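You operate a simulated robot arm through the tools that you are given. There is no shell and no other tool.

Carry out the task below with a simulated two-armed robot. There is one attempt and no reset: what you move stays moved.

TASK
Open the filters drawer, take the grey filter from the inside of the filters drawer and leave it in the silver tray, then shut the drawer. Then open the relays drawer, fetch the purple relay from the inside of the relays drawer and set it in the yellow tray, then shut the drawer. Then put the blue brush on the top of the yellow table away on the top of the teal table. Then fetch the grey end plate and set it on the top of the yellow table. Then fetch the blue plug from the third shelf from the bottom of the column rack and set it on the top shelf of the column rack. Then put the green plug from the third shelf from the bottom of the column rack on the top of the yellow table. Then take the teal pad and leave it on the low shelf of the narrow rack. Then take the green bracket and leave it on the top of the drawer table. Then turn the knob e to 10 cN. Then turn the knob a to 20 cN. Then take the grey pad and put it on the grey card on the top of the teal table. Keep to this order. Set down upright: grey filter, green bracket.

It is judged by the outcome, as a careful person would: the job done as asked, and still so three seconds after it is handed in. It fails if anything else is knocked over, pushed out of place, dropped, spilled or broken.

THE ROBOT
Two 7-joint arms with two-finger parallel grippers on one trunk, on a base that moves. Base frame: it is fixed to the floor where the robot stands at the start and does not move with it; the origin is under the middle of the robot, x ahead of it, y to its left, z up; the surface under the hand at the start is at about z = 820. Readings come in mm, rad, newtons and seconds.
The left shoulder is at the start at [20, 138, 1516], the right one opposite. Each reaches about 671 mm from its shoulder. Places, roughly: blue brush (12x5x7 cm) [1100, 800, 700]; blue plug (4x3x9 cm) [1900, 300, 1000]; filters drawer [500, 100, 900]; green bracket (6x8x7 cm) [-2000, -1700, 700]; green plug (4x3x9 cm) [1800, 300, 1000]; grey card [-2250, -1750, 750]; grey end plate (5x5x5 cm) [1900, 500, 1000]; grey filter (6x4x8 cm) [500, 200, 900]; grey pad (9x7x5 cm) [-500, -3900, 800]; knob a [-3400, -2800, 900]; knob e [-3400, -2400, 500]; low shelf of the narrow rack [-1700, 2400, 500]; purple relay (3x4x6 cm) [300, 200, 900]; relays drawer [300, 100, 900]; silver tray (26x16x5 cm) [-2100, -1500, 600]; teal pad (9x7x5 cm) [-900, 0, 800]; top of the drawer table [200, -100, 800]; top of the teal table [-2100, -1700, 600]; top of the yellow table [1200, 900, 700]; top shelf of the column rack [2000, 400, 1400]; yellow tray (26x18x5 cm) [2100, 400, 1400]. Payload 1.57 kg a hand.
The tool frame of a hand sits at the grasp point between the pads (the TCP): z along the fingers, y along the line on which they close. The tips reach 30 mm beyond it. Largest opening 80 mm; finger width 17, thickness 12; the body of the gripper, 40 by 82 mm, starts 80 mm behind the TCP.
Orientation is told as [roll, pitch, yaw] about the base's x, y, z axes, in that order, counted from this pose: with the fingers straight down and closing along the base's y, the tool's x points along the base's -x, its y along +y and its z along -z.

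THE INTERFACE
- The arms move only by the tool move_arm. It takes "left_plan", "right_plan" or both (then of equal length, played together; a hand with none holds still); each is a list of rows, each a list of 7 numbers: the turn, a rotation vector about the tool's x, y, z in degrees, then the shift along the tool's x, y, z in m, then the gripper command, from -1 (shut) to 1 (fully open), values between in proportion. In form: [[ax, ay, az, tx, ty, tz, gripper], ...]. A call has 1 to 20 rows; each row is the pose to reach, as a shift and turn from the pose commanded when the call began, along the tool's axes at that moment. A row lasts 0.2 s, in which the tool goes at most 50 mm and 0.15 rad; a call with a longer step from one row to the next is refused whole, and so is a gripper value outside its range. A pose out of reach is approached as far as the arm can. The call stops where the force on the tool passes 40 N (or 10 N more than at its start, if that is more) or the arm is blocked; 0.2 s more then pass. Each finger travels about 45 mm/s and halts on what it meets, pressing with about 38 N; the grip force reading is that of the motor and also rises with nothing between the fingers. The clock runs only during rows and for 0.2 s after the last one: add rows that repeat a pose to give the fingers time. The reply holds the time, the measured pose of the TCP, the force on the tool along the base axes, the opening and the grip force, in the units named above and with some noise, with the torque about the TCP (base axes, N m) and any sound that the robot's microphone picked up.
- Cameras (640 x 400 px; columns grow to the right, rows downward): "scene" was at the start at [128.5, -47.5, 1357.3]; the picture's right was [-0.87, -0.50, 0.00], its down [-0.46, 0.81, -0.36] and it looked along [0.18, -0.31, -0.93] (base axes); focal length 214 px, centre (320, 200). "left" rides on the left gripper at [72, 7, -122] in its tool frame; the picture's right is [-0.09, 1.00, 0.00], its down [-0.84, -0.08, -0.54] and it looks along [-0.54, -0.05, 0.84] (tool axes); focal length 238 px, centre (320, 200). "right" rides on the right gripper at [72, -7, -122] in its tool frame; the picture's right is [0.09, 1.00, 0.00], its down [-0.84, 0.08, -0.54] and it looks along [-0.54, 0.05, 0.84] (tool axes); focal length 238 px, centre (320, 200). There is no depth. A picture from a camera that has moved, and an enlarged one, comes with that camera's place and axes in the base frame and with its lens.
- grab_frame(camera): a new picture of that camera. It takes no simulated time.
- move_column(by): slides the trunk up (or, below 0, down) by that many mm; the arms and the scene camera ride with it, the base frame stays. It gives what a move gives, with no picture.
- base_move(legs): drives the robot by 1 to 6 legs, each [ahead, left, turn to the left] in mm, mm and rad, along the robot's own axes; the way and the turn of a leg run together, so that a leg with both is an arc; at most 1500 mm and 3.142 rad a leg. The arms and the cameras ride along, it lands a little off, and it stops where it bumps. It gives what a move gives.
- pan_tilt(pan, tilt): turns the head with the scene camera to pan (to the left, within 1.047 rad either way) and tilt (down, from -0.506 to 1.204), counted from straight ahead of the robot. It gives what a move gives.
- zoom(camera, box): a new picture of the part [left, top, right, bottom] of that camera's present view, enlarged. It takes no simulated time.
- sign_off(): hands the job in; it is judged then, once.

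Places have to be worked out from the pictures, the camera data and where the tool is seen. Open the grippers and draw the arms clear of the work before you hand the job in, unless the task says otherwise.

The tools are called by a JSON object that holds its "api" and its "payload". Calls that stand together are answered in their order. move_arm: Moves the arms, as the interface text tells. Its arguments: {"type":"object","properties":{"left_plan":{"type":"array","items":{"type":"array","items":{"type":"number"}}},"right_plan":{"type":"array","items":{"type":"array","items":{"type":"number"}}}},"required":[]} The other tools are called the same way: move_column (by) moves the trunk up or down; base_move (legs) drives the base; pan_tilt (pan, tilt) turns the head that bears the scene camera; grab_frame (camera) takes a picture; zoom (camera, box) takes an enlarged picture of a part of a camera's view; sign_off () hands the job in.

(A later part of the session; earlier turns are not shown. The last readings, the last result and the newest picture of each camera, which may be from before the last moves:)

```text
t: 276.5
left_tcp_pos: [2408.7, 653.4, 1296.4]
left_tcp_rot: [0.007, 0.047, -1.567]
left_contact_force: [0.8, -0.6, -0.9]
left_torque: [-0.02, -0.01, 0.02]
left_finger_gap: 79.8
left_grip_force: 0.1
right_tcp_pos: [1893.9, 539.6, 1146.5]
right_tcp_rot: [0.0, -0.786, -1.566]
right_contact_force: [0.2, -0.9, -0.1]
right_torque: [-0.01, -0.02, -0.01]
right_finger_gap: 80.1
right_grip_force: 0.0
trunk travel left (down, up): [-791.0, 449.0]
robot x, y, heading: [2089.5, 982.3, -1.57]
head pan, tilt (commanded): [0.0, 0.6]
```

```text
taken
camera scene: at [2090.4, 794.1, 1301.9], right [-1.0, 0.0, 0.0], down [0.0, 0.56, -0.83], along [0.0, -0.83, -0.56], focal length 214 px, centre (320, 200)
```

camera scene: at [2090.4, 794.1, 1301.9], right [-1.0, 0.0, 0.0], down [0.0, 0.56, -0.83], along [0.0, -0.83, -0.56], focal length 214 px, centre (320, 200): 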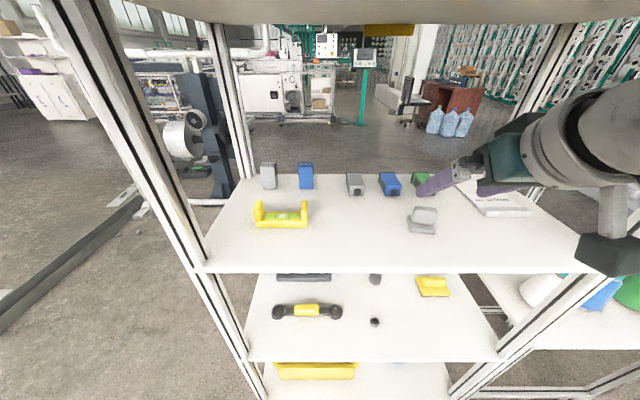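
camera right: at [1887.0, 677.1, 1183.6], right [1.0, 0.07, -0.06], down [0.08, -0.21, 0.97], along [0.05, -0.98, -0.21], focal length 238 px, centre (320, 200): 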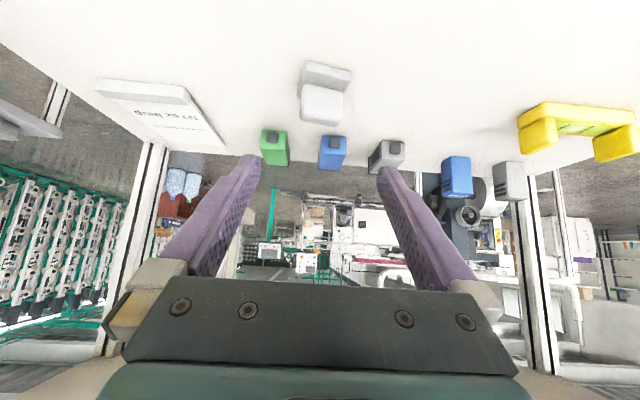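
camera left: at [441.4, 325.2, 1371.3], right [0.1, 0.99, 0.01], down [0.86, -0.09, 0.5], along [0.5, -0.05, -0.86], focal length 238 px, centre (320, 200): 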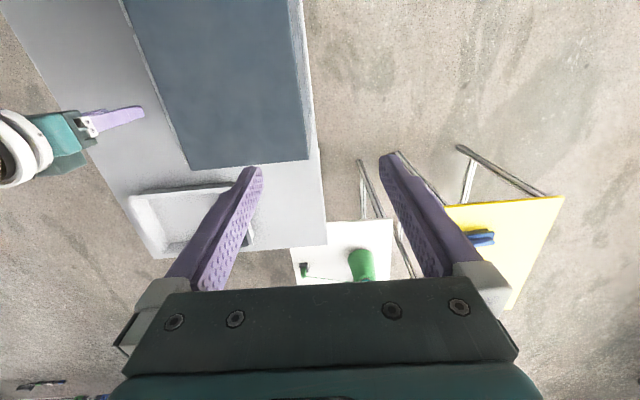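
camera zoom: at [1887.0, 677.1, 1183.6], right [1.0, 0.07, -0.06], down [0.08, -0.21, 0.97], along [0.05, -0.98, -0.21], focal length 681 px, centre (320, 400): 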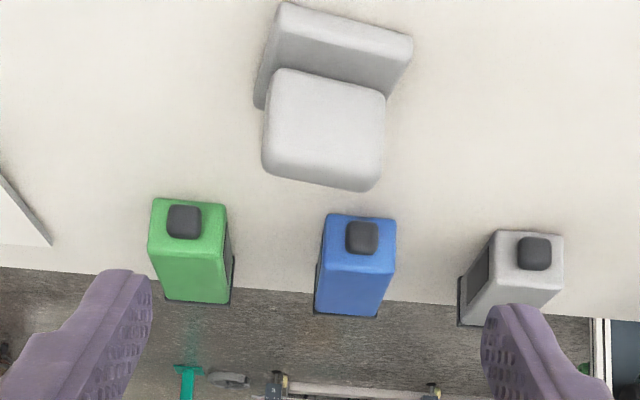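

The plate sits at ≈(1893,466) on the shelf (z≈1020), yawed about -12°. I yaw the hand to match and advance along the tilted axis, stopping short for a check.

{"api": "move_arm", "payload": {"right_plan": [[4.2, 0, 4.2, 0.005, 0, 0.015, 1], [8.5, 0, 8.5, 0.01, 0.001, 0.035, 1], [8.5, 0, 8.5, 0.0148, 0.001, 0.06, 1]]}}

{"api": "grab_frame", "payload": {"camera": "right"}}

{"api": "zoom", "payload": {"camera": "scene", "box": [370, 140, 530, 260]}}

```text
t: 277.3
left_tcp_pos: [2410.1, 654.3, 1296.4]
left_tcp_rot: [0.008, 0.045, -1.567]
left_contact_force: [-0.8, 0.9, -0.1]
left_torque: [-0.02, -0.02, 0.01]
left_finger_gap: 79.8
left_grip_force: 0.0
right_tcp_pos: [1895.6, 508.0, 1094.4]
right_tcp_rot: [0.0, -0.784, -1.777]
right_contact_force: [-0.4, -0.4, -0.5]
right_torque: [0.01, 0.03, -0.01]
right_finger_gap: 80.1
right_grip_force: 0.0
trunk travel left (down, up): [-791.0, 449.0]
robot x, y, heading: [2089.9, 981.9, -1.571]
head pan, tilt (commanded): [0.0, 0.6]
```

```text
taken
camera right: at [1916.7, 642.9, 1130.8], right [0.99, -0.14, -0.07], down [0.03, -0.22, 0.97], along [-0.15, -0.97, -0.21], focal length 238 px, centre (320, 200)
```

right: 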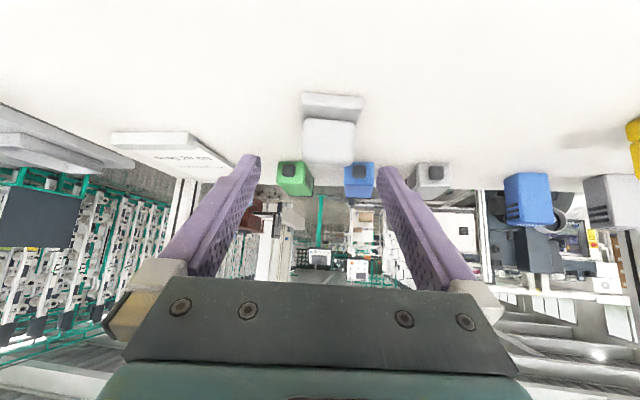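

```text
3.33 times, centred on (450, 200) of scene
camera zoom: at [2090.4, 794.0, 1301.9], right [-1.0, 0.0, 0.0], down [0.0, 0.56, -0.83], along [0.0, -0.83, -0.56], focal length 715 px, centre (-113, 200)
```

zoom: 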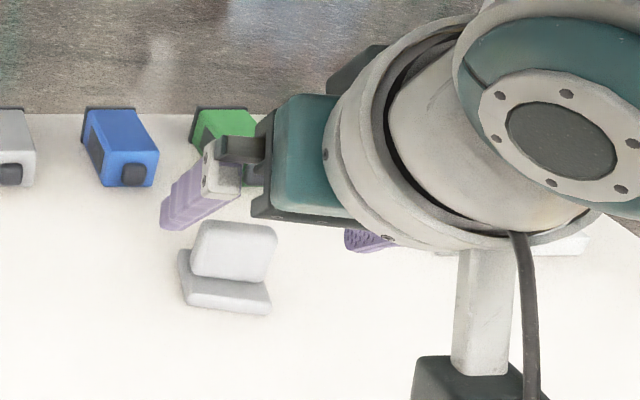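

The plate is aligned with the hand, offset ≈6 mm to the right in the image. I advance the remaining 49 mm along the finger axis and close.

{"api": "move_arm", "payload": {"right_plan": [[0, 0, 0, 0.003, 0.0056, 0.018, 1], [0, 0, 0, 0.0047, 0.0056, 0.036, 1], [0, 0, 0, 0.0047, 0.0056, 0.049, 1]]}}

{"api": "grab_frame", "payload": {"camera": "right"}}

```text
t: 278.1
left_tcp_pos: [2409.9, 653.5, 1295.6]
left_tcp_rot: [0.007, 0.046, -1.567]
left_contact_force: [-0.5, -0.4, 0.3]
left_torque: [-0.02, -0.01, -0.01]
left_finger_gap: 80.3
left_grip_force: 0.0
right_tcp_pos: [1895.0, 475.8, 1055.7]
right_tcp_rot: [0.001, -0.786, -1.777]
right_contact_force: [-0.2, 0.7, 0.0]
right_torque: [-0.02, -0.02, 0.01]
right_finger_gap: 79.9
right_grip_force: 0.1
trunk travel left (down, up): [-791.0, 449.0]
robot x, y, heading: [2088.9, 977.6, -1.573]
head pan, tilt (commanded): [0.0, 0.6]
```

```text
taken
camera right: at [1916.1, 611.2, 1092.2], right [0.99, -0.14, -0.07], down [0.03, -0.22, 0.97], along [-0.15, -0.97, -0.21], focal length 238 px, centre (320, 200)
```

right: 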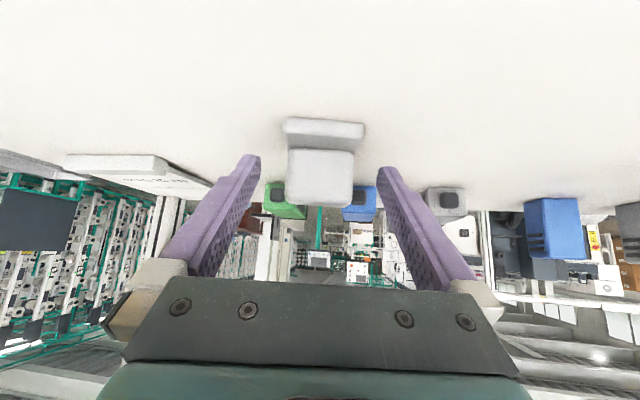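

The upright part is between the finger ends. I close.

{"api": "move_arm", "payload": {"right_plan": [[0, 0, 0, 0, 0, 0.003, 0.5], [0, 0, 0, 0, 0, 0.003, 0], [0, 0, 0, 0, 0, 0.003, -0.2], [0, 0, 0, 0, 0, 0.003, -0.2], [0, 0, 0, 0, 0, 0.003, -0.2]]}}

{"api": "grab_frame", "payload": {"camera": "right"}}

```text
t: 279.3
left_tcp_pos: [2410.6, 654.7, 1296.2]
left_tcp_rot: [0.006, 0.045, -1.567]
left_contact_force: [-0.2, -0.2, -0.1]
left_torque: [0.02, 0.0, 0.01]
left_finger_gap: 80.2
left_grip_force: 0.1
right_tcp_pos: [1894.2, 474.5, 1054.7]
right_tcp_rot: [0.001, -0.786, -1.776]
right_contact_force: [0.0, -0.3, 0.3]
right_torque: [0.0, 0.02, 0.01]
right_finger_gap: 43.5
right_grip_force: 37.8
trunk travel left (down, up): [-791.0, 449.0]
robot x, y, heading: [2092.4, 982.4, -1.57]
head pan, tilt (commanded): [0.0, 0.6]
```

```text
taken
camera right: at [1915.4, 609.2, 1090.5], right [0.99, -0.14, -0.06], down [0.03, -0.22, 0.97], along [-0.15, -0.97, -0.21], focal length 238 px, centre (320, 200)
```

right: 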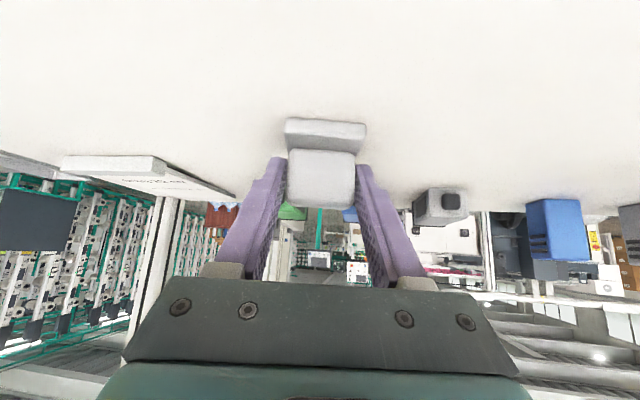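

Gripped at 43.5 mm. I lift 50 mm straight up and then back the base out of the rack.

{"api": "move_arm", "payload": {"right_plan": [[0, 0, 0, -0.007, 0, -0.007, -0.2], [0, 0, 0, -0.021, 0, -0.021, -0.2], [0, 0, 0, -0.035, 0, -0.035, -0.2]]}}

{"api": "base_move", "payload": {"legs": [[-330, 0, 0]]}}

{"api": "grab_frame", "payload": {"camera": "right"}}

{"api": "pan_tilt", "payload": {"pan": -0.8, "tilt": 0.8}}

{"api": "grab_frame", "payload": {"camera": "scene"}}

```text
t: 280.1
left_tcp_pos: [2410.4, 653.8, 1295.1]
left_tcp_rot: [0.008, 0.047, -1.566]
left_contact_force: [0.1, 0.0, 0.2]
left_torque: [-0.04, 0.0, 0.02]
left_finger_gap: 80.2
left_grip_force: 0.1
right_tcp_pos: [1895.5, 474.1, 1103.3]
right_tcp_rot: [0.0, -0.783, -1.777]
right_contact_force: [-0.2, 0.1, -0.9]
right_torque: [-0.03, 0.02, 0.01]
right_finger_gap: 43.3
right_grip_force: 37.6
trunk travel left (down, up): [-791.0, 449.0]
robot x, y, heading: [2090.5, 979.6, -1.573]
head pan, tilt (commanded): [0.0, 0.6]
```

```text
t: 282.2
left_tcp_pos: [2409.9, 980.1, 1296.3]
left_tcp_rot: [0.007, 0.047, -1.569]
left_contact_force: [-0.6, 0.5, -0.5]
left_torque: [0.0, 0.0, 0.0]
left_finger_gap: 79.8
left_grip_force: 0.1
right_tcp_pos: [1893.5, 799.1, 1102.8]
right_tcp_rot: [-0.002, -0.785, -1.778]
right_contact_force: [-0.1, 0.0, -1.0]
right_torque: [0.02, 0.0, -0.02]
right_finger_gap: 43.5
right_grip_force: 37.9
trunk travel left (down, up): [-791.0, 449.0]
robot x, y, heading: [2086.8, 1307.2, -1.571]
head pan, tilt (commanded): [0.0, 0.6]
```

```text
taken
camera right: at [1915.2, 935.4, 1139.9], right [0.99, -0.14, -0.06], down [0.03, -0.22, 0.97], along [-0.15, -0.97, -0.21], focal length 238 px, centre (320, 200)
```

right: 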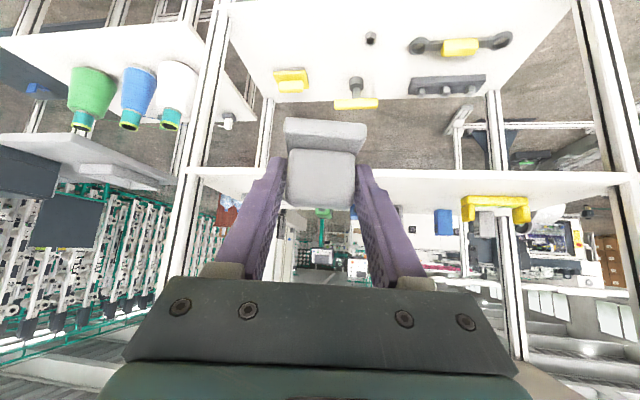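

```text
t: 283.4
left_tcp_pos: [2408.3, 977.8, 1296.8]
left_tcp_rot: [0.007, 0.045, -1.569]
left_contact_force: [0.1, 0.0, -0.2]
left_torque: [0.01, 0.03, 0.02]
left_finger_gap: 80.1
left_grip_force: 0.2
right_tcp_pos: [1893.2, 800.0, 1103.8]
right_tcp_rot: [0.0, -0.786, -1.777]
right_contact_force: [1.0, 1.0, -0.4]
right_torque: [0.02, -0.02, 0.01]
right_finger_gap: 43.8
right_grip_force: 37.7
trunk travel left (down, up): [-791.0, 449.0]
robot x, y, heading: [2088.1, 1310.4, -1.572]
head pan, tilt (commanded): [-0.799, 0.799]
```

```text
taken
camera scene: at [2032.5, 1152.0, 1285.0], right [-0.7, 0.72, 0.0], down [0.51, 0.5, -0.7], along [-0.5, -0.49, -0.72], focal length 214 px, centre (320, 200)
```

scene: 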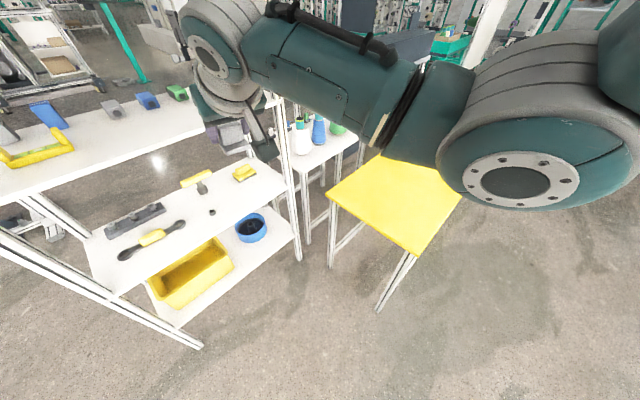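

The end plate is held. I drive sideways so the hand comes over the yellow table (x 930–1557, y 718–1139), aiming at about (1330,880).

{"api": "base_move", "payload": {"legs": [[-80, -563, 0]]}}

{"api": "move_column", "payload": {"by": -300}}

{"api": "pan_tilt", "payload": {"pan": -0.3, "tilt": 0.8}}

{"api": "grab_frame", "payload": {"camera": "scene"}}

{"api": "grab_frame", "payload": {"camera": "right"}}

```text
t: 286.6
left_tcp_pos: [1844.3, 1060.5, 1295.9]
left_tcp_rot: [0.006, 0.046, -1.572]
left_contact_force: [-1.2, 0.4, 0.2]
left_torque: [0.01, 0.01, 0.0]
left_finger_gap: 79.5
left_grip_force: 0.2
right_tcp_pos: [1327.7, 883.0, 1103.6]
right_tcp_rot: [0.002, -0.785, -1.782]
right_contact_force: [-0.5, -1.0, -0.3]
right_torque: [-0.02, 0.0, 0.02]
right_finger_gap: 43.5
right_grip_force: 38.0
trunk travel left (down, up): [-791.0, 449.0]
robot x, y, heading: [1523.8, 1385.2, -1.575]
head pan, tilt (commanded): [-0.799, 0.799]
```

```text
t: 289.6
left_tcp_pos: [1845.1, 1059.4, 995.5]
left_tcp_rot: [0.008, 0.045, -1.572]
left_contact_force: [-0.6, -0.7, -0.4]
left_torque: [0.0, -0.03, -0.03]
left_finger_gap: 79.8
left_grip_force: 0.1
right_tcp_pos: [1326.8, 882.8, 801.7]
right_tcp_rot: [-0.002, -0.786, -1.782]
right_contact_force: [-0.3, -0.3, -0.2]
right_torque: [-0.04, -0.02, -0.04]
right_finger_gap: 43.5
right_grip_force: 38.0
trunk travel left (down, up): [-491.0, 749.0]
robot x, y, heading: [1523.1, 1388.6, -1.574]
head pan, tilt (commanded): [-0.799, 0.799]
```

```text
t: 290.6
left_tcp_pos: [1843.0, 1059.5, 995.6]
left_tcp_rot: [0.006, 0.043, -1.572]
left_contact_force: [0.6, 0.2, 0.1]
left_torque: [-0.01, -0.02, -0.01]
left_finger_gap: 79.7
left_grip_force: 0.0
right_tcp_pos: [1326.5, 884.5, 803.8]
right_tcp_rot: [-0.002, -0.785, -1.782]
right_contact_force: [0.1, 0.3, 0.0]
right_torque: [0.02, 0.0, -0.02]
right_finger_gap: 43.5
right_grip_force: 38.1
trunk travel left (down, up): [-491.0, 749.0]
robot x, y, heading: [1524.0, 1389.2, -1.572]
head pan, tilt (commanded): [-0.3, 0.799]
```

```text
taken
camera scene: at [1500.8, 1213.6, 985.0], right [-0.95, 0.3, 0.0], down [0.22, 0.68, -0.7], along [-0.21, -0.66, -0.72], focal length 214 px, centre (320, 200)
```

scene: 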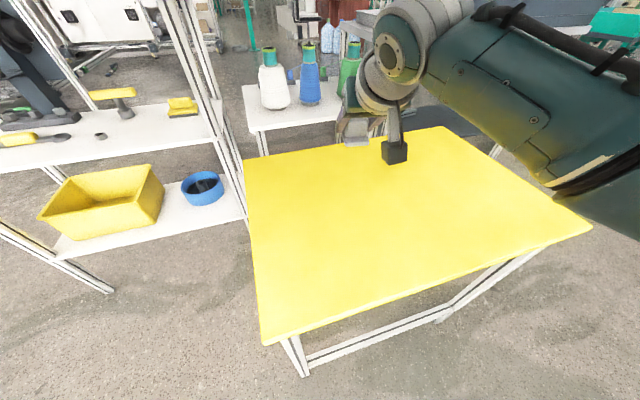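

```text
taken
camera right: at [1349.1, 1018.2, 839.9], right [0.99, -0.14, -0.06], down [0.03, -0.22, 0.97], along [-0.15, -0.96, -0.21], focal length 238 px, centre (320, 200)
```

right: 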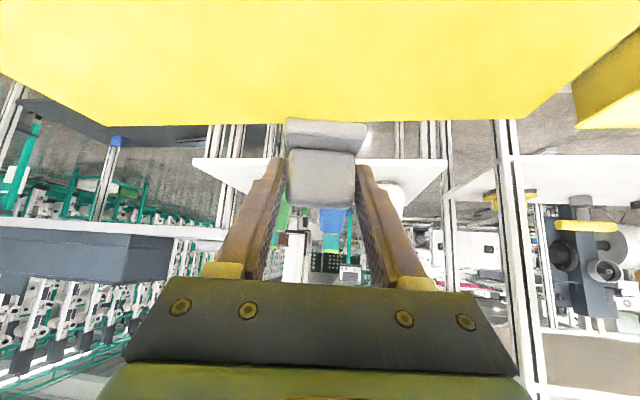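

The plate is over the yellow table. I lower the trunk by 90 mm, then creep down with the arm.

{"api": "move_column", "payload": {"by": -95}}

{"api": "move_arm", "payload": {"right_plan": [[0, 0, 0, 0.0021, 0, 0.0021, -0.2], [0, 0, 0, 0.0042, 0, 0.0042, -0.2]]}}

{"api": "zoom", "payload": {"camera": "scene", "box": [300, 60, 460, 190]}}

```text
t: 291.9
left_tcp_pos: [1843.8, 1059.6, 901.0]
left_tcp_rot: [0.006, 0.045, -1.573]
left_contact_force: [0.9, 0.6, -0.5]
left_torque: [-0.02, -0.01, 0.01]
left_finger_gap: 80.2
left_grip_force: 0.1
right_tcp_pos: [1327.4, 883.8, 707.5]
right_tcp_rot: [0.0, -0.787, -1.782]
right_contact_force: [1.3, 0.4, -0.6]
right_torque: [0.0, 0.01, -0.01]
right_finger_gap: 43.7
right_grip_force: 37.9
trunk travel left (down, up): [-396.0, 844.0]
robot x, y, heading: [1524.2, 1388.8, -1.577]
head pan, tilt (commanded): [-0.3, 0.799]
```

```text
t: 292.4
left_tcp_pos: [1843.5, 1059.5, 899.4]
left_tcp_rot: [0.007, 0.046, -1.573]
left_contact_force: [0.9, 0.1, -0.7]
left_torque: [-0.01, 0.04, -0.02]
left_finger_gap: 79.7
left_grip_force: 0.1
right_tcp_pos: [1328.0, 883.4, 703.1]
right_tcp_rot: [0.0, -0.785, -1.782]
right_contact_force: [0.5, -0.1, -1.0]
right_torque: [0.02, 0.01, 0.0]
right_finger_gap: 43.6
right_grip_force: 38.6
trunk travel left (down, up): [-396.0, 844.0]
robot x, y, heading: [1527.3, 1390.3, -1.574]
head pan, tilt (commanded): [-0.3, 0.799]
```

```text
3.08 times, centred on (380, 125) of scene
camera zoom: at [1500.9, 1213.6, 890.0], right [-0.95, 0.3, 0.0], down [0.21, 0.68, -0.7], along [-0.21, -0.67, -0.72], focal length 660 px, centre (135, 431)
```

zoom: 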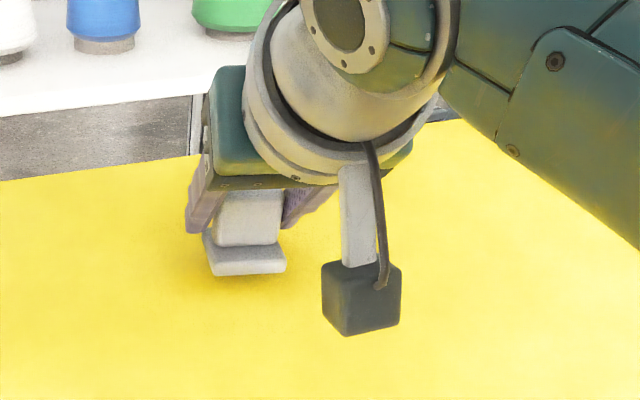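

The base hovers just above the table. I creep down until contact.

{"api": "move_arm", "payload": {"right_plan": [[0, 0, 0, 0.0014, 0, 0.0014, -0.2], [0, 0, 0, 0.0028, 0, 0.0028, -0.2]]}}

{"api": "move_arm", "payload": {"right_plan": [[0, 0, 0, 0.0014, 0, 0.0014, -0.2], [0, 0, 0, 0.0028, 0, 0.0028, -0.2]]}}

{"api": "move_arm", "payload": {"right_plan": [[0, 0, 0, 0.0014, 0, 0.0014, -0.2], [0, 0, 0, 0.0021, 0, 0.0021, -0.2]]}}

```text
t: 293.1
left_tcp_pos: [1843.7, 1062.0, 901.0]
left_tcp_rot: [0.008, 0.045, -1.575]
left_contact_force: [0.2, 0.1, -0.2]
left_torque: [0.0, 0.0, -0.01]
left_finger_gap: 79.8
left_grip_force: 0.0
right_tcp_pos: [1328.2, 883.4, 698.7]
right_tcp_rot: [0.001, -0.786, -1.781]
right_contact_force: [-0.1, -0.1, -0.1]
right_torque: [0.05, 0.0, -0.02]
right_finger_gap: 43.7
right_grip_force: 37.9
trunk travel left (down, up): [-396.0, 844.0]
robot x, y, heading: [1526.3, 1389.6, -1.578]
head pan, tilt (commanded): [-0.3, 0.799]
```

```text
t: 293.6
left_tcp_pos: [1843.9, 1059.1, 901.6]
left_tcp_rot: [0.008, 0.044, -1.573]
left_contact_force: [-0.3, -0.3, -0.5]
left_torque: [-0.02, 0.02, 0.0]
left_finger_gap: 79.9
left_grip_force: 0.2
right_tcp_pos: [1327.2, 883.5, 693.5]
right_tcp_rot: [0.0, -0.785, -1.785]
right_contact_force: [0.8, -1.0, -0.3]
right_torque: [-0.02, 0.0, 0.02]
right_finger_gap: 43.5
right_grip_force: 38.6
trunk travel left (down, up): [-396.0, 844.0]
robot x, y, heading: [1524.4, 1392.5, -1.577]
head pan, tilt (commanded): [-0.3, 0.799]
```

```text
t: 294.2
left_tcp_pos: [1842.7, 1060.6, 901.1]
left_tcp_rot: [0.008, 0.045, -1.574]
left_contact_force: [0.4, 0.1, 0.2]
left_torque: [0.01, 0.0, 0.0]
left_finger_gap: 80.1
left_grip_force: 0.1
right_tcp_pos: [1327.6, 882.0, 694.7]
right_tcp_rot: [0.001, -0.791, -1.782]
right_contact_force: [0.3, 5.9, 17.3]
right_torque: [0.51, -0.07, 0.03]
right_finger_gap: 43.8
right_grip_force: 38.0
trunk travel left (down, up): [-396.0, 844.0]
robot x, y, heading: [1524.8, 1389.6, -1.575]
head pan, tilt (commanded): [-0.3, 0.799]
```

Contact at z≈694, as predicted. I open and back out along the finger axis.

{"api": "move_arm", "payload": {"right_plan": [[0, 0, 0, 0, 0, 0, 0.2], [0, 0, 0, 0, 0, 0, 0.6], [0, 0, 0, 0, 0, 0, 0.9], [0, 0, 0, 0, 0, -0.03, 0.9], [0, 0, 0, 0, 0, -0.07, 0.9], [0, 0, 0, 0, 0, -0.11, 0.9], [0, 0, 0, -0.03, 0, -0.14, 0.9], [0, 0, 0, -0.06, 0, -0.17, 0.9]]}}

{"api": "grab_frame", "payload": {"camera": "scene"}}

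{"api": "grab_frame", "payload": {"camera": "right"}}

```text
t: 296.1
left_tcp_pos: [1843.4, 1060.1, 900.7]
left_tcp_rot: [0.007, 0.045, -1.572]
left_contact_force: [0.0, 0.0, -0.1]
left_torque: [0.01, -0.02, 0.03]
left_finger_gap: 80.1
left_grip_force: 0.0
right_tcp_pos: [1343.5, 957.9, 854.5]
right_tcp_rot: [-0.001, -0.786, -1.783]
right_contact_force: [-0.6, -0.3, -0.4]
right_torque: [0.01, 0.04, 0.01]
right_finger_gap: 76.0
right_grip_force: 0.1
trunk travel left (down, up): [-396.0, 844.0]
robot x, y, heading: [1524.7, 1390.0, -1.575]
head pan, tilt (commanded): [-0.3, 0.799]
```

```text
taken
camera scene: at [1500.9, 1213.2, 890.1], right [-0.95, 0.3, 0.0], down [0.21, 0.68, -0.7], along [-0.21, -0.67, -0.72], focal length 214 px, centre (320, 200)
```

scene: 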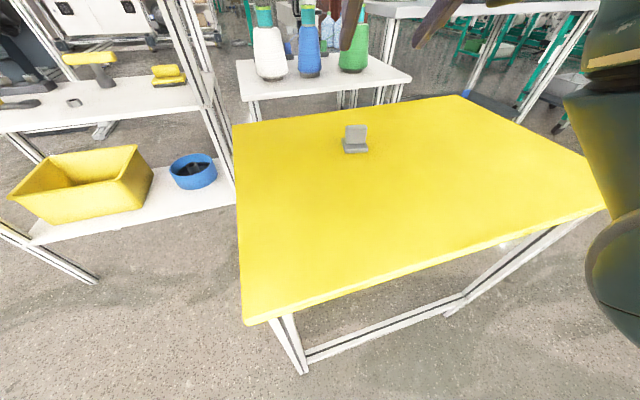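

```text
taken
camera right: at [1365.1, 1093.5, 891.1], right [0.99, -0.14, -0.07], down [0.03, -0.22, 0.97], along [-0.15, -0.96, -0.21], focal length 238 px, centre (320, 200)
```

right: 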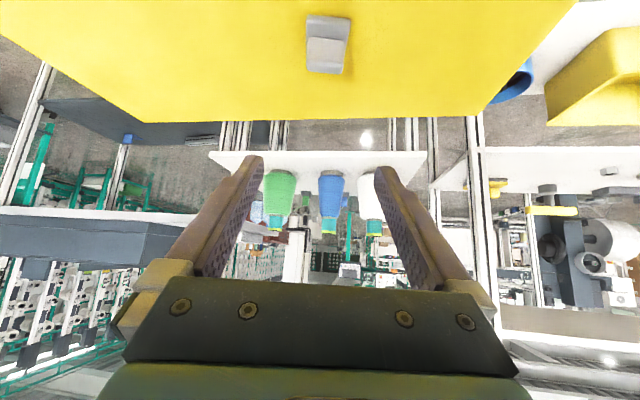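

The end plate stands on the yellow table. Next, the blue plug: I raise the trunk, go around the west side and face the rack from the south.

{"api": "move_column", "payload": {"by": 400}}

{"api": "base_move", "payload": {"legs": [[0, -800, 0], [0, 0, 3.14], [-870, 0, 0], [-870, 0, 0]]}}

{"api": "pan_tilt", "payload": {"pan": -0.6, "tilt": 0.4}}

{"api": "grab_frame", "payload": {"camera": "scene"}}

```text
t: 299.9
left_tcp_pos: [1843.7, 1061.4, 1300.2]
left_tcp_rot: [0.008, 0.044, -1.573]
left_contact_force: [0.5, -1.4, -0.4]
left_torque: [0.0, -0.04, 0.01]
left_finger_gap: 80.0
left_grip_force: 0.0
right_tcp_pos: [1343.8, 958.3, 1254.1]
right_tcp_rot: [-0.001, -0.787, -1.782]
right_contact_force: [1.0, -0.5, 0.1]
right_torque: [0.01, 0.02, 0.0]
right_finger_gap: 76.1
right_grip_force: 0.1
trunk travel left (down, up): [-796.0, 444.0]
robot x, y, heading: [1523.2, 1392.5, -1.576]
head pan, tilt (commanded): [-0.3, 0.799]
```

```text
t: 319.9
left_tcp_pos: [405.2, -20.2, 1300.9]
left_tcp_rot: [0.006, 0.046, 1.568]
left_contact_force: [-0.4, -0.5, 0.0]
left_torque: [0.0, 0.03, -0.03]
left_finger_gap: 79.9
left_grip_force: 0.1
right_tcp_pos: [907.3, 81.2, 1254.0]
right_tcp_rot: [0.0, -0.786, 1.359]
right_contact_force: [-0.3, 0.0, -0.1]
right_torque: [0.0, 0.0, 0.03]
right_finger_gap: 76.0
right_grip_force: 0.1
trunk travel left (down, up): [-796.0, 444.0]
robot x, y, heading: [727.5, -351.3, 1.567]
head pan, tilt (commanded): [-0.3, 0.799]
```

```text
t: 320.8
left_tcp_pos: [405.8, -19.9, 1301.4]
left_tcp_rot: [0.007, 0.046, 1.569]
left_contact_force: [1.5, -1.1, -0.2]
left_torque: [0.05, 0.0, -0.01]
left_finger_gap: 80.2
left_grip_force: 0.0
right_tcp_pos: [906.9, 81.5, 1253.8]
right_tcp_rot: [0.001, -0.785, 1.359]
right_contact_force: [-0.2, -0.4, 0.5]
right_torque: [-0.02, 0.03, -0.01]
right_finger_gap: 75.9
right_grip_force: 0.1
trunk travel left (down, up): [-796.0, 444.0]
robot x, y, heading: [726.4, -351.2, 1.565]
head pan, tilt (commanded): [-0.6, 0.4]
```

```text
taken
camera scene: at [778.6, -172.1, 1325.1], right [0.82, -0.57, 0.0], down [-0.22, -0.32, -0.92], along [0.52, 0.76, -0.39], focal length 214 px, centre (320, 200)
```

scene: 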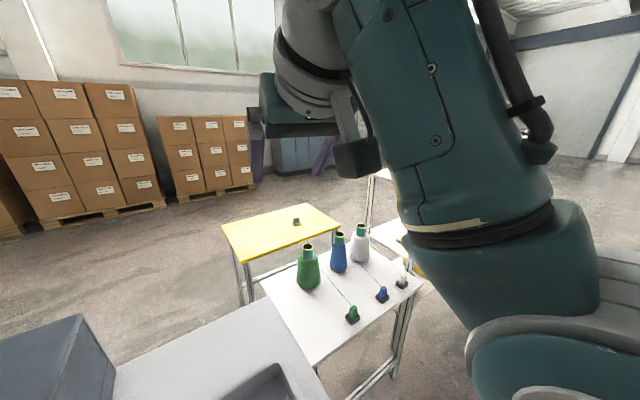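

The south side is clear. I move right (+x) so the hand faces the blue plug, and undo the 12° hand yaw.

{"api": "base_move", "payload": {"legs": [[0, -1010, 0.003]]}}

{"api": "move_arm", "payload": {"right_plan": [[-4.2, 0, -4.2, 0, 0, 0, 1], [-8.5, 0, -8.5, 0, 0, 0, 1]]}}

{"api": "pan_tilt", "payload": {"pan": 0.0, "tilt": 0.6}}

{"api": "grab_frame", "payload": {"camera": "scene"}}

{"api": "grab_frame", "payload": {"camera": "right"}}

```text
t: 326.0
left_tcp_pos: [1412.0, -23.5, 1300.8]
left_tcp_rot: [0.008, 0.044, 1.57]
left_contact_force: [0.1, 0.0, 1.0]
left_torque: [-0.03, 0.03, 0.0]
left_finger_gap: 80.0
left_grip_force: 0.0
right_tcp_pos: [1913.2, 77.0, 1253.3]
right_tcp_rot: [0.0, -0.785, 1.36]
right_contact_force: [0.2, -0.3, -0.4]
right_torque: [-0.01, 0.03, -0.01]
right_finger_gap: 76.3
right_grip_force: 0.1
trunk travel left (down, up): [-796.0, 444.0]
robot x, y, heading: [1731.5, -349.6, 1.562]
head pan, tilt (commanded): [-0.6, 0.4]
```

```text
t: 326.6
left_tcp_pos: [1411.5, -24.2, 1300.5]
left_tcp_rot: [0.008, 0.045, 1.569]
left_contact_force: [-0.6, -0.2, 0.0]
left_torque: [-0.02, -0.01, 0.03]
left_finger_gap: 80.2
left_grip_force: 0.0
right_tcp_pos: [1913.2, 76.4, 1253.7]
right_tcp_rot: [0.0, -0.786, 1.571]
right_contact_force: [0.2, -1.1, 0.3]
right_torque: [0.03, -0.04, 0.01]
right_finger_gap: 79.9
right_grip_force: 0.0
trunk travel left (down, up): [-796.0, 444.0]
robot x, y, heading: [1734.3, -357.6, 1.57]
head pan, tilt (commanded): [-0.6, 0.4]
```

```text
t: 327.6
left_tcp_pos: [1412.1, -23.9, 1299.9]
left_tcp_rot: [0.008, 0.045, 1.569]
left_contact_force: [-0.7, 0.0, 0.6]
left_torque: [0.01, 0.02, -0.03]
left_finger_gap: 79.9
left_grip_force: 0.0
right_tcp_pos: [1913.0, 77.5, 1254.0]
right_tcp_rot: [0.002, -0.786, 1.571]
right_contact_force: [0.0, 0.4, 0.6]
right_torque: [-0.02, -0.03, -0.02]
right_finger_gap: 80.0
right_grip_force: 0.1
trunk travel left (down, up): [-796.0, 444.0]
robot x, y, heading: [1733.7, -354.2, 1.564]
head pan, tilt (commanded): [0.0, 0.6]
```

```text
taken
camera scene: at [1732.9, -164.4, 1306.9], right [1.0, -0.01, 0.0], down [0.0, -0.56, -0.83], along [0.0, 0.83, -0.56], focal length 214 px, centre (320, 200)
```

scene: 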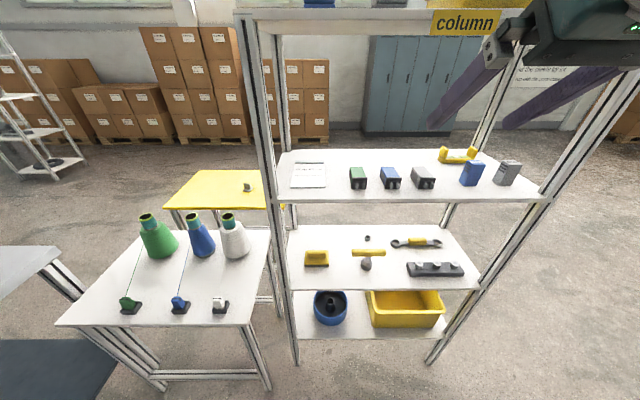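

```text
taken
camera right: at [1919.2, -60.5, 1290.3], right [-1.0, -0.06, -0.06], down [-0.08, 0.21, 0.97], along [-0.05, 0.98, -0.21], focal length 238 px, centre (320, 200)
```

right: 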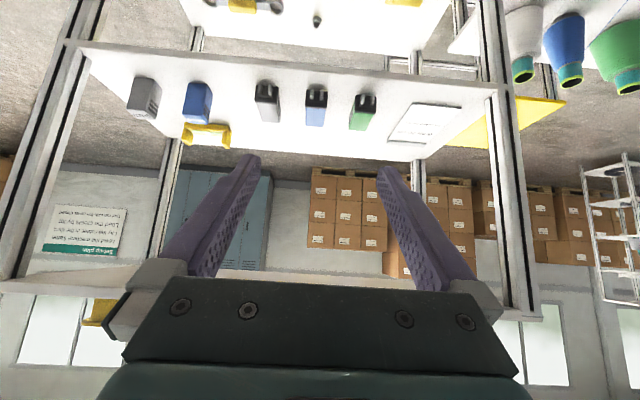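

From the south I see the plugs' prong ends near the shelf edge. I lower the trunk 130 mm so the hand looks into the shelf and re-measure.

{"api": "move_column", "payload": {"by": -130}}

{"api": "grab_frame", "payload": {"camera": "right"}}

{"api": "zoom", "payload": {"camera": "right", "box": [240, 80, 420, 200]}}

{"api": "zoom", "payload": {"camera": "scene", "box": [300, 100, 480, 200]}}

```text
t: 329.2
left_tcp_pos: [1411.6, -24.8, 1171.8]
left_tcp_rot: [0.008, 0.045, 1.57]
left_contact_force: [0.6, -0.5, -0.3]
left_torque: [0.0, 0.01, 0.01]
left_finger_gap: 79.9
left_grip_force: 0.0
right_tcp_pos: [1911.7, 77.0, 1124.7]
right_tcp_rot: [-0.001, -0.785, 1.569]
right_contact_force: [0.0, 0.2, 0.5]
right_torque: [0.0, -0.01, 0.02]
right_finger_gap: 80.0
right_grip_force: 0.1
trunk travel left (down, up): [-666.0, 574.0]
robot x, y, heading: [1729.2, -352.1, 1.563]
head pan, tilt (commanded): [0.0, 0.6]
```

```text
taken
camera right: at [1919.3, -60.5, 1160.3], right [-1.0, -0.06, -0.06], down [-0.08, 0.21, 0.98], along [-0.05, 0.98, -0.21], focal length 238 px, centre (320, 200)
```

right: 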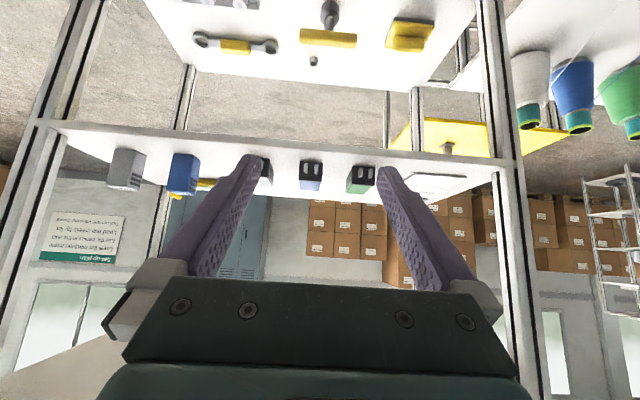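

```text
3.33 times, centred on (330, 140) of right
camera zoom: at [1919.3, -60.5, 1160.3], right [-1.0, -0.06, -0.06], down [-0.08, 0.21, 0.98], along [-0.05, 0.98, -0.21], focal length 794 px, centre (287, 400)
```

zoom: 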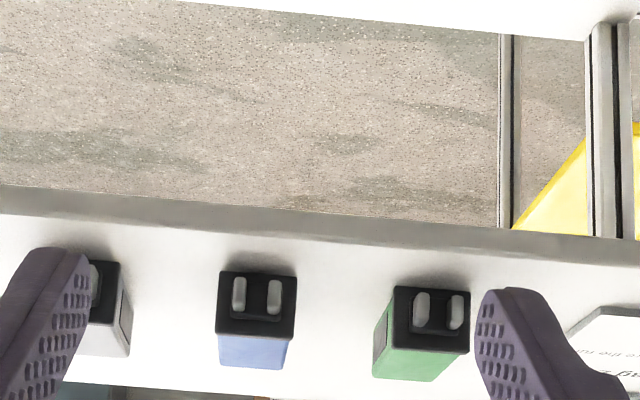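

```text
3.56 times, centred on (390, 150) of scene
camera zoom: at [1732.8, -164.3, 1176.9], right [1.0, 0.0, 0.0], down [0.0, -0.56, -0.83], along [0.0, 0.83, -0.56], focal length 763 px, centre (71, 378)
```

zoom: 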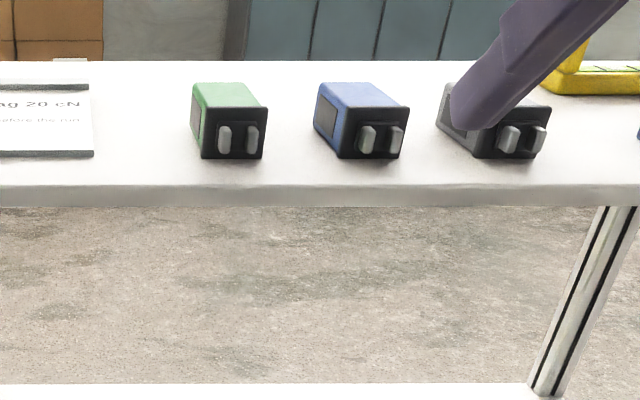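

Blue plug: black flange at y≈305, body to y≈361, x≈1918, about 36 mm wide and 30 mm high, with ~35 mm gaps to its neighbours. I drive 170 mm closer with the fingers opened to ~62 mm.

{"api": "base_move", "payload": {"legs": [[170, 0, 0.005]]}}

{"api": "move_arm", "payload": {"right_plan": [[0, 0, 0, 0, 0, 0, 0.8], [0, 0, 0, 0, 0, 0, 0.55]]}}

{"api": "grab_frame", "payload": {"camera": "right"}}

{"api": "zoom", "payload": {"camera": "right", "box": [240, 80, 420, 200]}}

```text
t: 330.7
left_tcp_pos: [1410.3, 143.7, 1171.3]
left_tcp_rot: [0.005, 0.046, 1.575]
left_contact_force: [-0.8, -0.2, 1.0]
left_torque: [0.0, 0.02, 0.04]
left_finger_gap: 80.0
left_grip_force: 0.1
right_tcp_pos: [1911.8, 249.1, 1124.1]
right_tcp_rot: [0.0, -0.786, 1.575]
right_contact_force: [-0.8, -0.1, -0.3]
right_torque: [0.0, -0.03, 0.02]
right_finger_gap: 80.1
right_grip_force: 0.0
trunk travel left (down, up): [-666.0, 574.0]
robot x, y, heading: [1731.6, -179.5, 1.566]
head pan, tilt (commanded): [0.0, 0.6]
```

```text
t: 331.3
left_tcp_pos: [1410.5, 144.6, 1171.2]
left_tcp_rot: [0.007, 0.047, 1.575]
left_contact_force: [-0.3, -0.1, 0.0]
left_torque: [0.0, -0.01, 0.03]
left_finger_gap: 80.1
left_grip_force: 0.1
right_tcp_pos: [1910.3, 248.5, 1123.5]
right_tcp_rot: [0.001, -0.787, 1.576]
right_contact_force: [0.3, 0.3, -0.1]
right_torque: [0.03, -0.02, 0.03]
right_finger_gap: 61.9
right_grip_force: 0.0
trunk travel left (down, up): [-666.0, 574.0]
robot x, y, heading: [1732.3, -182.8, 1.567]
head pan, tilt (commanded): [0.0, 0.6]
```

```text
taken
camera right: at [1918.1, 111.1, 1160.2], right [-1.0, -0.07, -0.06], down [-0.08, 0.21, 0.97], along [-0.05, 0.98, -0.21], focal length 238 px, centre (320, 200)
```

right: 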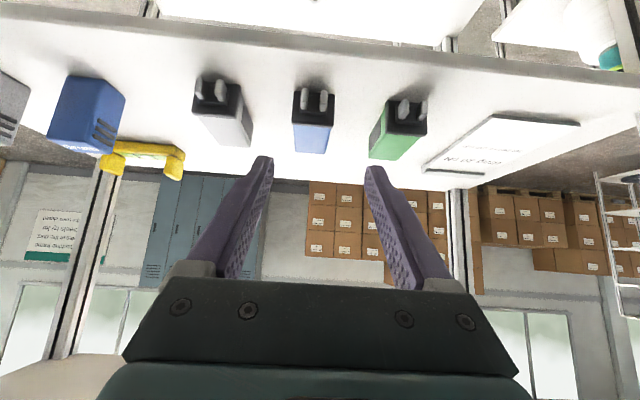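

```text
3.33 times, centred on (330, 140) of right
camera zoom: at [1918.1, 111.1, 1160.2], right [-1.0, -0.07, -0.06], down [-0.08, 0.21, 0.97], along [-0.05, 0.98, -0.21], focal length 794 px, centre (287, 400)
```

zoom: 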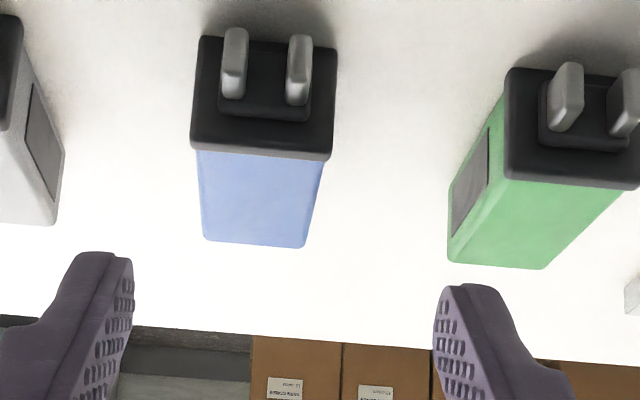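

Plug confirmed: x≈1920, flange y≈303, shelf z≈1020, aligned with y. I advance along the finger axis, check once on the way.

{"api": "move_arm", "payload": {"right_plan": [[0, 0, 0, 0, -0.0098, 0.02, 0.55], [0, 0, 0, 0.001, -0.0098, 0.045, 0.55], [0, 0, 0, 0.0014, -0.0098, 0.065, 0.55]]}}

{"api": "grab_frame", "payload": {"camera": "right"}}

{"api": "zoom", "payload": {"camera": "scene", "box": [300, 60, 480, 180]}}

```text
t: 332.1
left_tcp_pos: [1410.6, 144.0, 1171.6]
left_tcp_rot: [0.007, 0.046, 1.575]
left_contact_force: [0.1, 0.0, 0.5]
left_torque: [0.01, -0.01, -0.01]
left_finger_gap: 79.8
left_grip_force: 0.0
right_tcp_pos: [1918.4, 293.6, 1076.1]
right_tcp_rot: [0.002, -0.786, 1.575]
right_contact_force: [0.4, -1.7, 0.0]
right_torque: [0.0, -0.04, -0.01]
right_finger_gap: 62.1
right_grip_force: 0.0
trunk travel left (down, up): [-666.0, 574.0]
robot x, y, heading: [1731.9, -184.3, 1.57]
head pan, tilt (commanded): [0.0, 0.6]
```

```text
taken
camera right: at [1927.2, 156.1, 1112.9], right [-1.0, -0.07, -0.06], down [-0.08, 0.21, 0.98], along [-0.05, 0.98, -0.21], focal length 238 px, centre (320, 200)
```

right: 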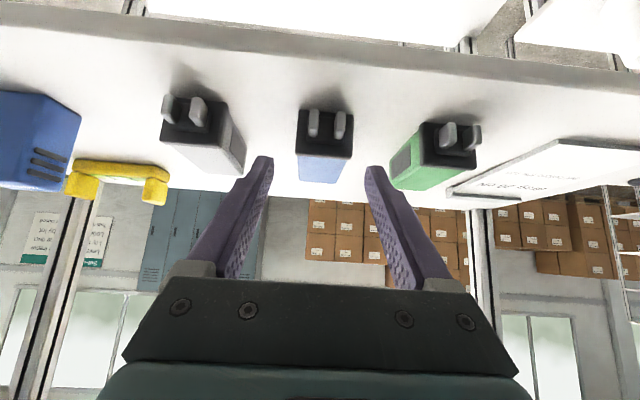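

```text
3.33 times, centred on (390, 120) of scene
camera zoom: at [1732.1, 6.3, 1176.9], right [1.0, 0.0, 0.0], down [0.0, -0.56, -0.83], along [0.0, 0.83, -0.56], focal length 715 px, centre (87, 467)
```

zoom: 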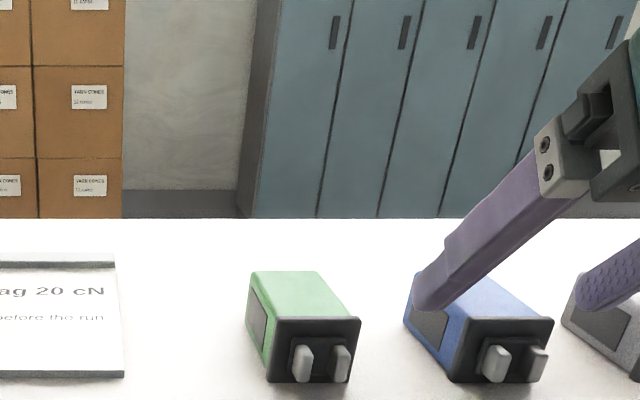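

The plug lies between the fingers with margin to its neighbours. I advance the last 32 mm and close.

{"api": "move_arm", "payload": {"right_plan": [[0, 0, 0, 0, 0.001, 0.016, 0.55], [0, 0, 0, 0, 0.002, 0.031, 0.55], [0, 0, 0, 0, 0.002, 0.031, 0.2], [0, 0, 0, 0, 0.002, 0.031, -0.3], [0, 0, 0, 0, 0.002, 0.031, -0.5], [0, 0, 0, 0, 0.002, 0.031, -0.5]]}}

{"api": "grab_frame", "payload": {"camera": "right"}}

{"api": "zoom", "payload": {"camera": "scene", "box": [300, 60, 480, 180]}}

```text
t: 333.5
left_tcp_pos: [1410.0, 144.4, 1171.9]
left_tcp_rot: [0.007, 0.045, 1.575]
left_contact_force: [0.4, 0.1, -0.2]
left_torque: [-0.01, -0.01, -0.02]
left_finger_gap: 80.1
left_grip_force: 0.2
right_tcp_pos: [1918.4, 315.2, 1054.7]
right_tcp_rot: [0.001, -0.787, 1.574]
right_contact_force: [0.7, 1.0, -0.3]
right_torque: [0.01, -0.02, 0.0]
right_finger_gap: 35.0
right_grip_force: 33.0
trunk travel left (down, up): [-666.0, 574.0]
robot x, y, heading: [1734.7, -185.4, 1.569]
head pan, tilt (commanded): [0.0, 0.6]
```

```text
taken
camera right: at [1925.2, 178.1, 1091.1], right [-1.0, -0.07, -0.06], down [-0.08, 0.21, 0.97], along [-0.05, 0.98, -0.21], focal length 238 px, centre (320, 200)
```

right: 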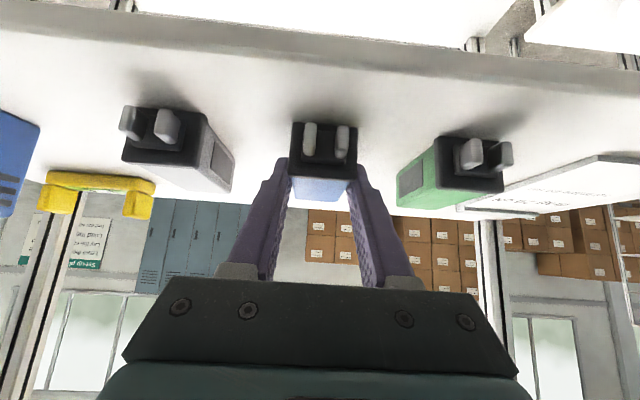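

```text
3.33 times, centred on (390, 120) of scene
camera zoom: at [1732.1, 6.3, 1176.9], right [1.0, 0.0, 0.0], down [0.0, -0.56, -0.83], along [0.0, 0.83, -0.56], focal length 715 px, centre (87, 467)
```

zoom: 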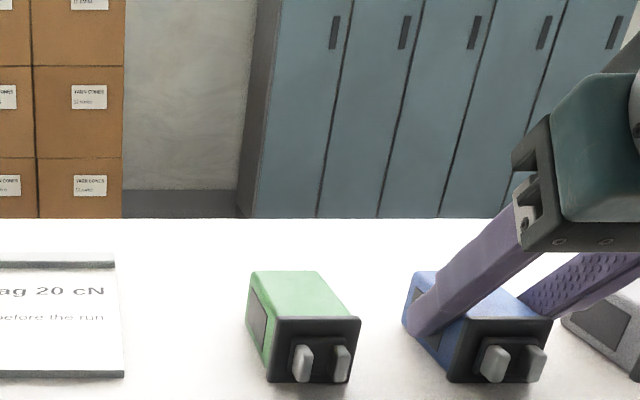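

Gripped at 35 mm. I lift it 50 mm and back out of the rack.

{"api": "move_arm", "payload": {"right_plan": [[0, 0, 0, -0.007, 0, -0.007, -0.5], [0, 0, 0, -0.021, 0, -0.021, -0.5], [0, 0, 0, -0.04, 0, -0.04, -0.5]]}}

{"api": "base_move", "payload": {"legs": [[-330, 0, 0]]}}

{"api": "grab_frame", "payload": {"camera": "right"}}

```text
t: 334.3
left_tcp_pos: [1410.9, 144.1, 1171.6]
left_tcp_rot: [0.006, 0.047, 1.574]
left_contact_force: [0.2, -0.6, 0.1]
left_torque: [0.03, 0.03, 0.03]
left_finger_gap: 79.9
left_grip_force: 0.1
right_tcp_pos: [1917.8, 315.2, 1110.4]
right_tcp_rot: [0.001, -0.785, 1.574]
right_contact_force: [-0.4, -1.0, -0.2]
right_torque: [0.0, -0.02, -0.02]
right_finger_gap: 35.0
right_grip_force: 38.5
trunk travel left (down, up): [-666.0, 574.0]
robot x, y, heading: [1731.6, -184.1, 1.568]
head pan, tilt (commanded): [0.0, 0.6]
```

```text
t: 336.4
left_tcp_pos: [1411.5, -183.6, 1171.1]
left_tcp_rot: [0.007, 0.046, 1.572]
left_contact_force: [-0.2, -0.3, -0.1]
left_torque: [-0.01, -0.03, 0.02]
left_finger_gap: 80.3
left_grip_force: 0.0
right_tcp_pos: [1919.2, -14.8, 1110.1]
right_tcp_rot: [0.0, -0.785, 1.572]
right_contact_force: [0.5, -0.4, -1.4]
right_torque: [0.0, 0.0, 0.01]
right_finger_gap: 35.0
right_grip_force: 37.9
trunk travel left (down, up): [-666.0, 574.0]
robot x, y, heading: [1730.1, -515.2, 1.567]
head pan, tilt (commanded): [0.0, 0.6]
```

```text
taken
camera right: at [1925.7, -151.6, 1147.4], right [-1.0, -0.07, -0.06], down [-0.08, 0.21, 0.97], along [-0.05, 0.98, -0.21], focal length 238 px, centre (320, 200)
```

right: 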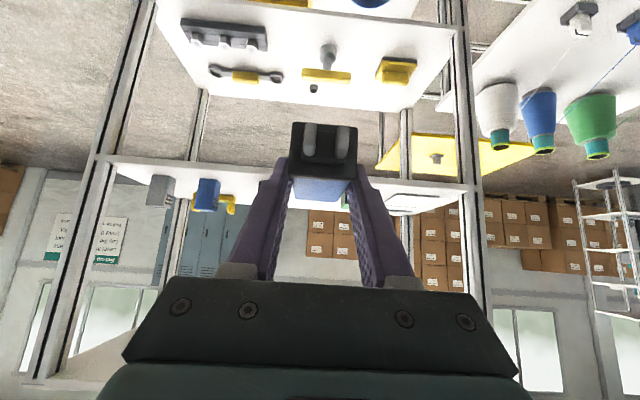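

The blue plug hangs in the grip. I raise the trunk 400 mm and look at the top shelf from the south.

{"api": "move_column", "payload": {"by": 400}}

{"api": "pan_tilt", "payload": {"pan": 0.0, "tilt": 0.4}}

{"api": "grab_frame", "payload": {"camera": "scene"}}

{"api": "grab_frame", "payload": {"camera": "right"}}

```text
t: 340.3
left_tcp_pos: [1411.3, -183.2, 1569.9]
left_tcp_rot: [0.008, 0.045, 1.572]
left_contact_force: [0.4, 0.5, 1.0]
left_torque: [-0.01, 0.01, 0.01]
left_finger_gap: 80.0
left_grip_force: 0.1
right_tcp_pos: [1918.3, -14.4, 1510.2]
right_tcp_rot: [0.0, -0.785, 1.572]
right_contact_force: [0.6, 0.3, -1.4]
right_torque: [0.03, -0.01, -0.01]
right_finger_gap: 35.1
right_grip_force: 37.7
trunk travel left (down, up): [-1066.0, 174.0]
robot x, y, heading: [1731.0, -513.0, 1.571]
head pan, tilt (commanded): [0.0, 0.6]
```

```text
t: 341.0
left_tcp_pos: [1411.0, -184.0, 1571.9]
left_tcp_rot: [0.007, 0.046, 1.573]
left_contact_force: [0.6, -0.7, -0.3]
left_torque: [0.01, 0.02, -0.01]
left_finger_gap: 79.9
left_grip_force: 0.0
right_tcp_pos: [1919.2, -13.7, 1510.0]
right_tcp_rot: [-0.001, -0.786, 1.574]
right_contact_force: [-0.1, -0.1, -0.7]
right_torque: [-0.05, -0.01, -0.01]
right_finger_gap: 34.8
right_grip_force: 37.9
trunk travel left (down, up): [-1066.0, 174.0]
robot x, y, heading: [1729.8, -511.6, 1.567]
head pan, tilt (commanded): [0.0, 0.4]
```

```text
taken
camera scene: at [1732.4, -318.3, 1595.1], right [1.0, 0.0, 0.0], down [0.0, -0.39, -0.92], along [0.0, 0.92, -0.39], focal length 214 px, centre (320, 200)
```

scene: 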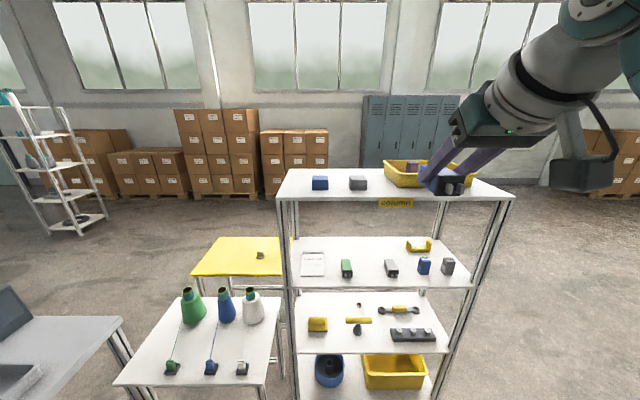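

```text
taken
camera right: at [1925.7, -151.5, 1547.5], right [-1.0, -0.07, -0.06], down [-0.08, 0.21, 0.97], along [-0.05, 0.98, -0.21], focal length 238 px, centre (320, 200)
```

right: 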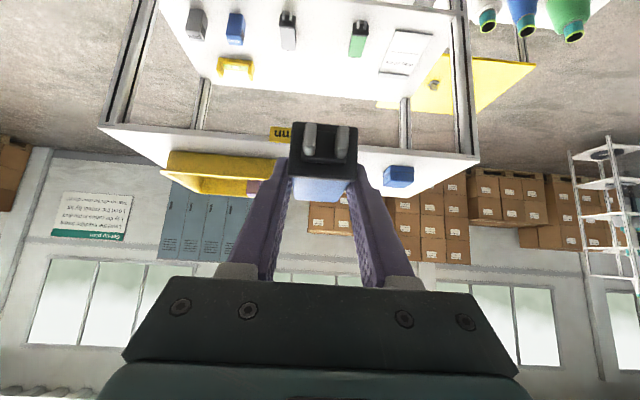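

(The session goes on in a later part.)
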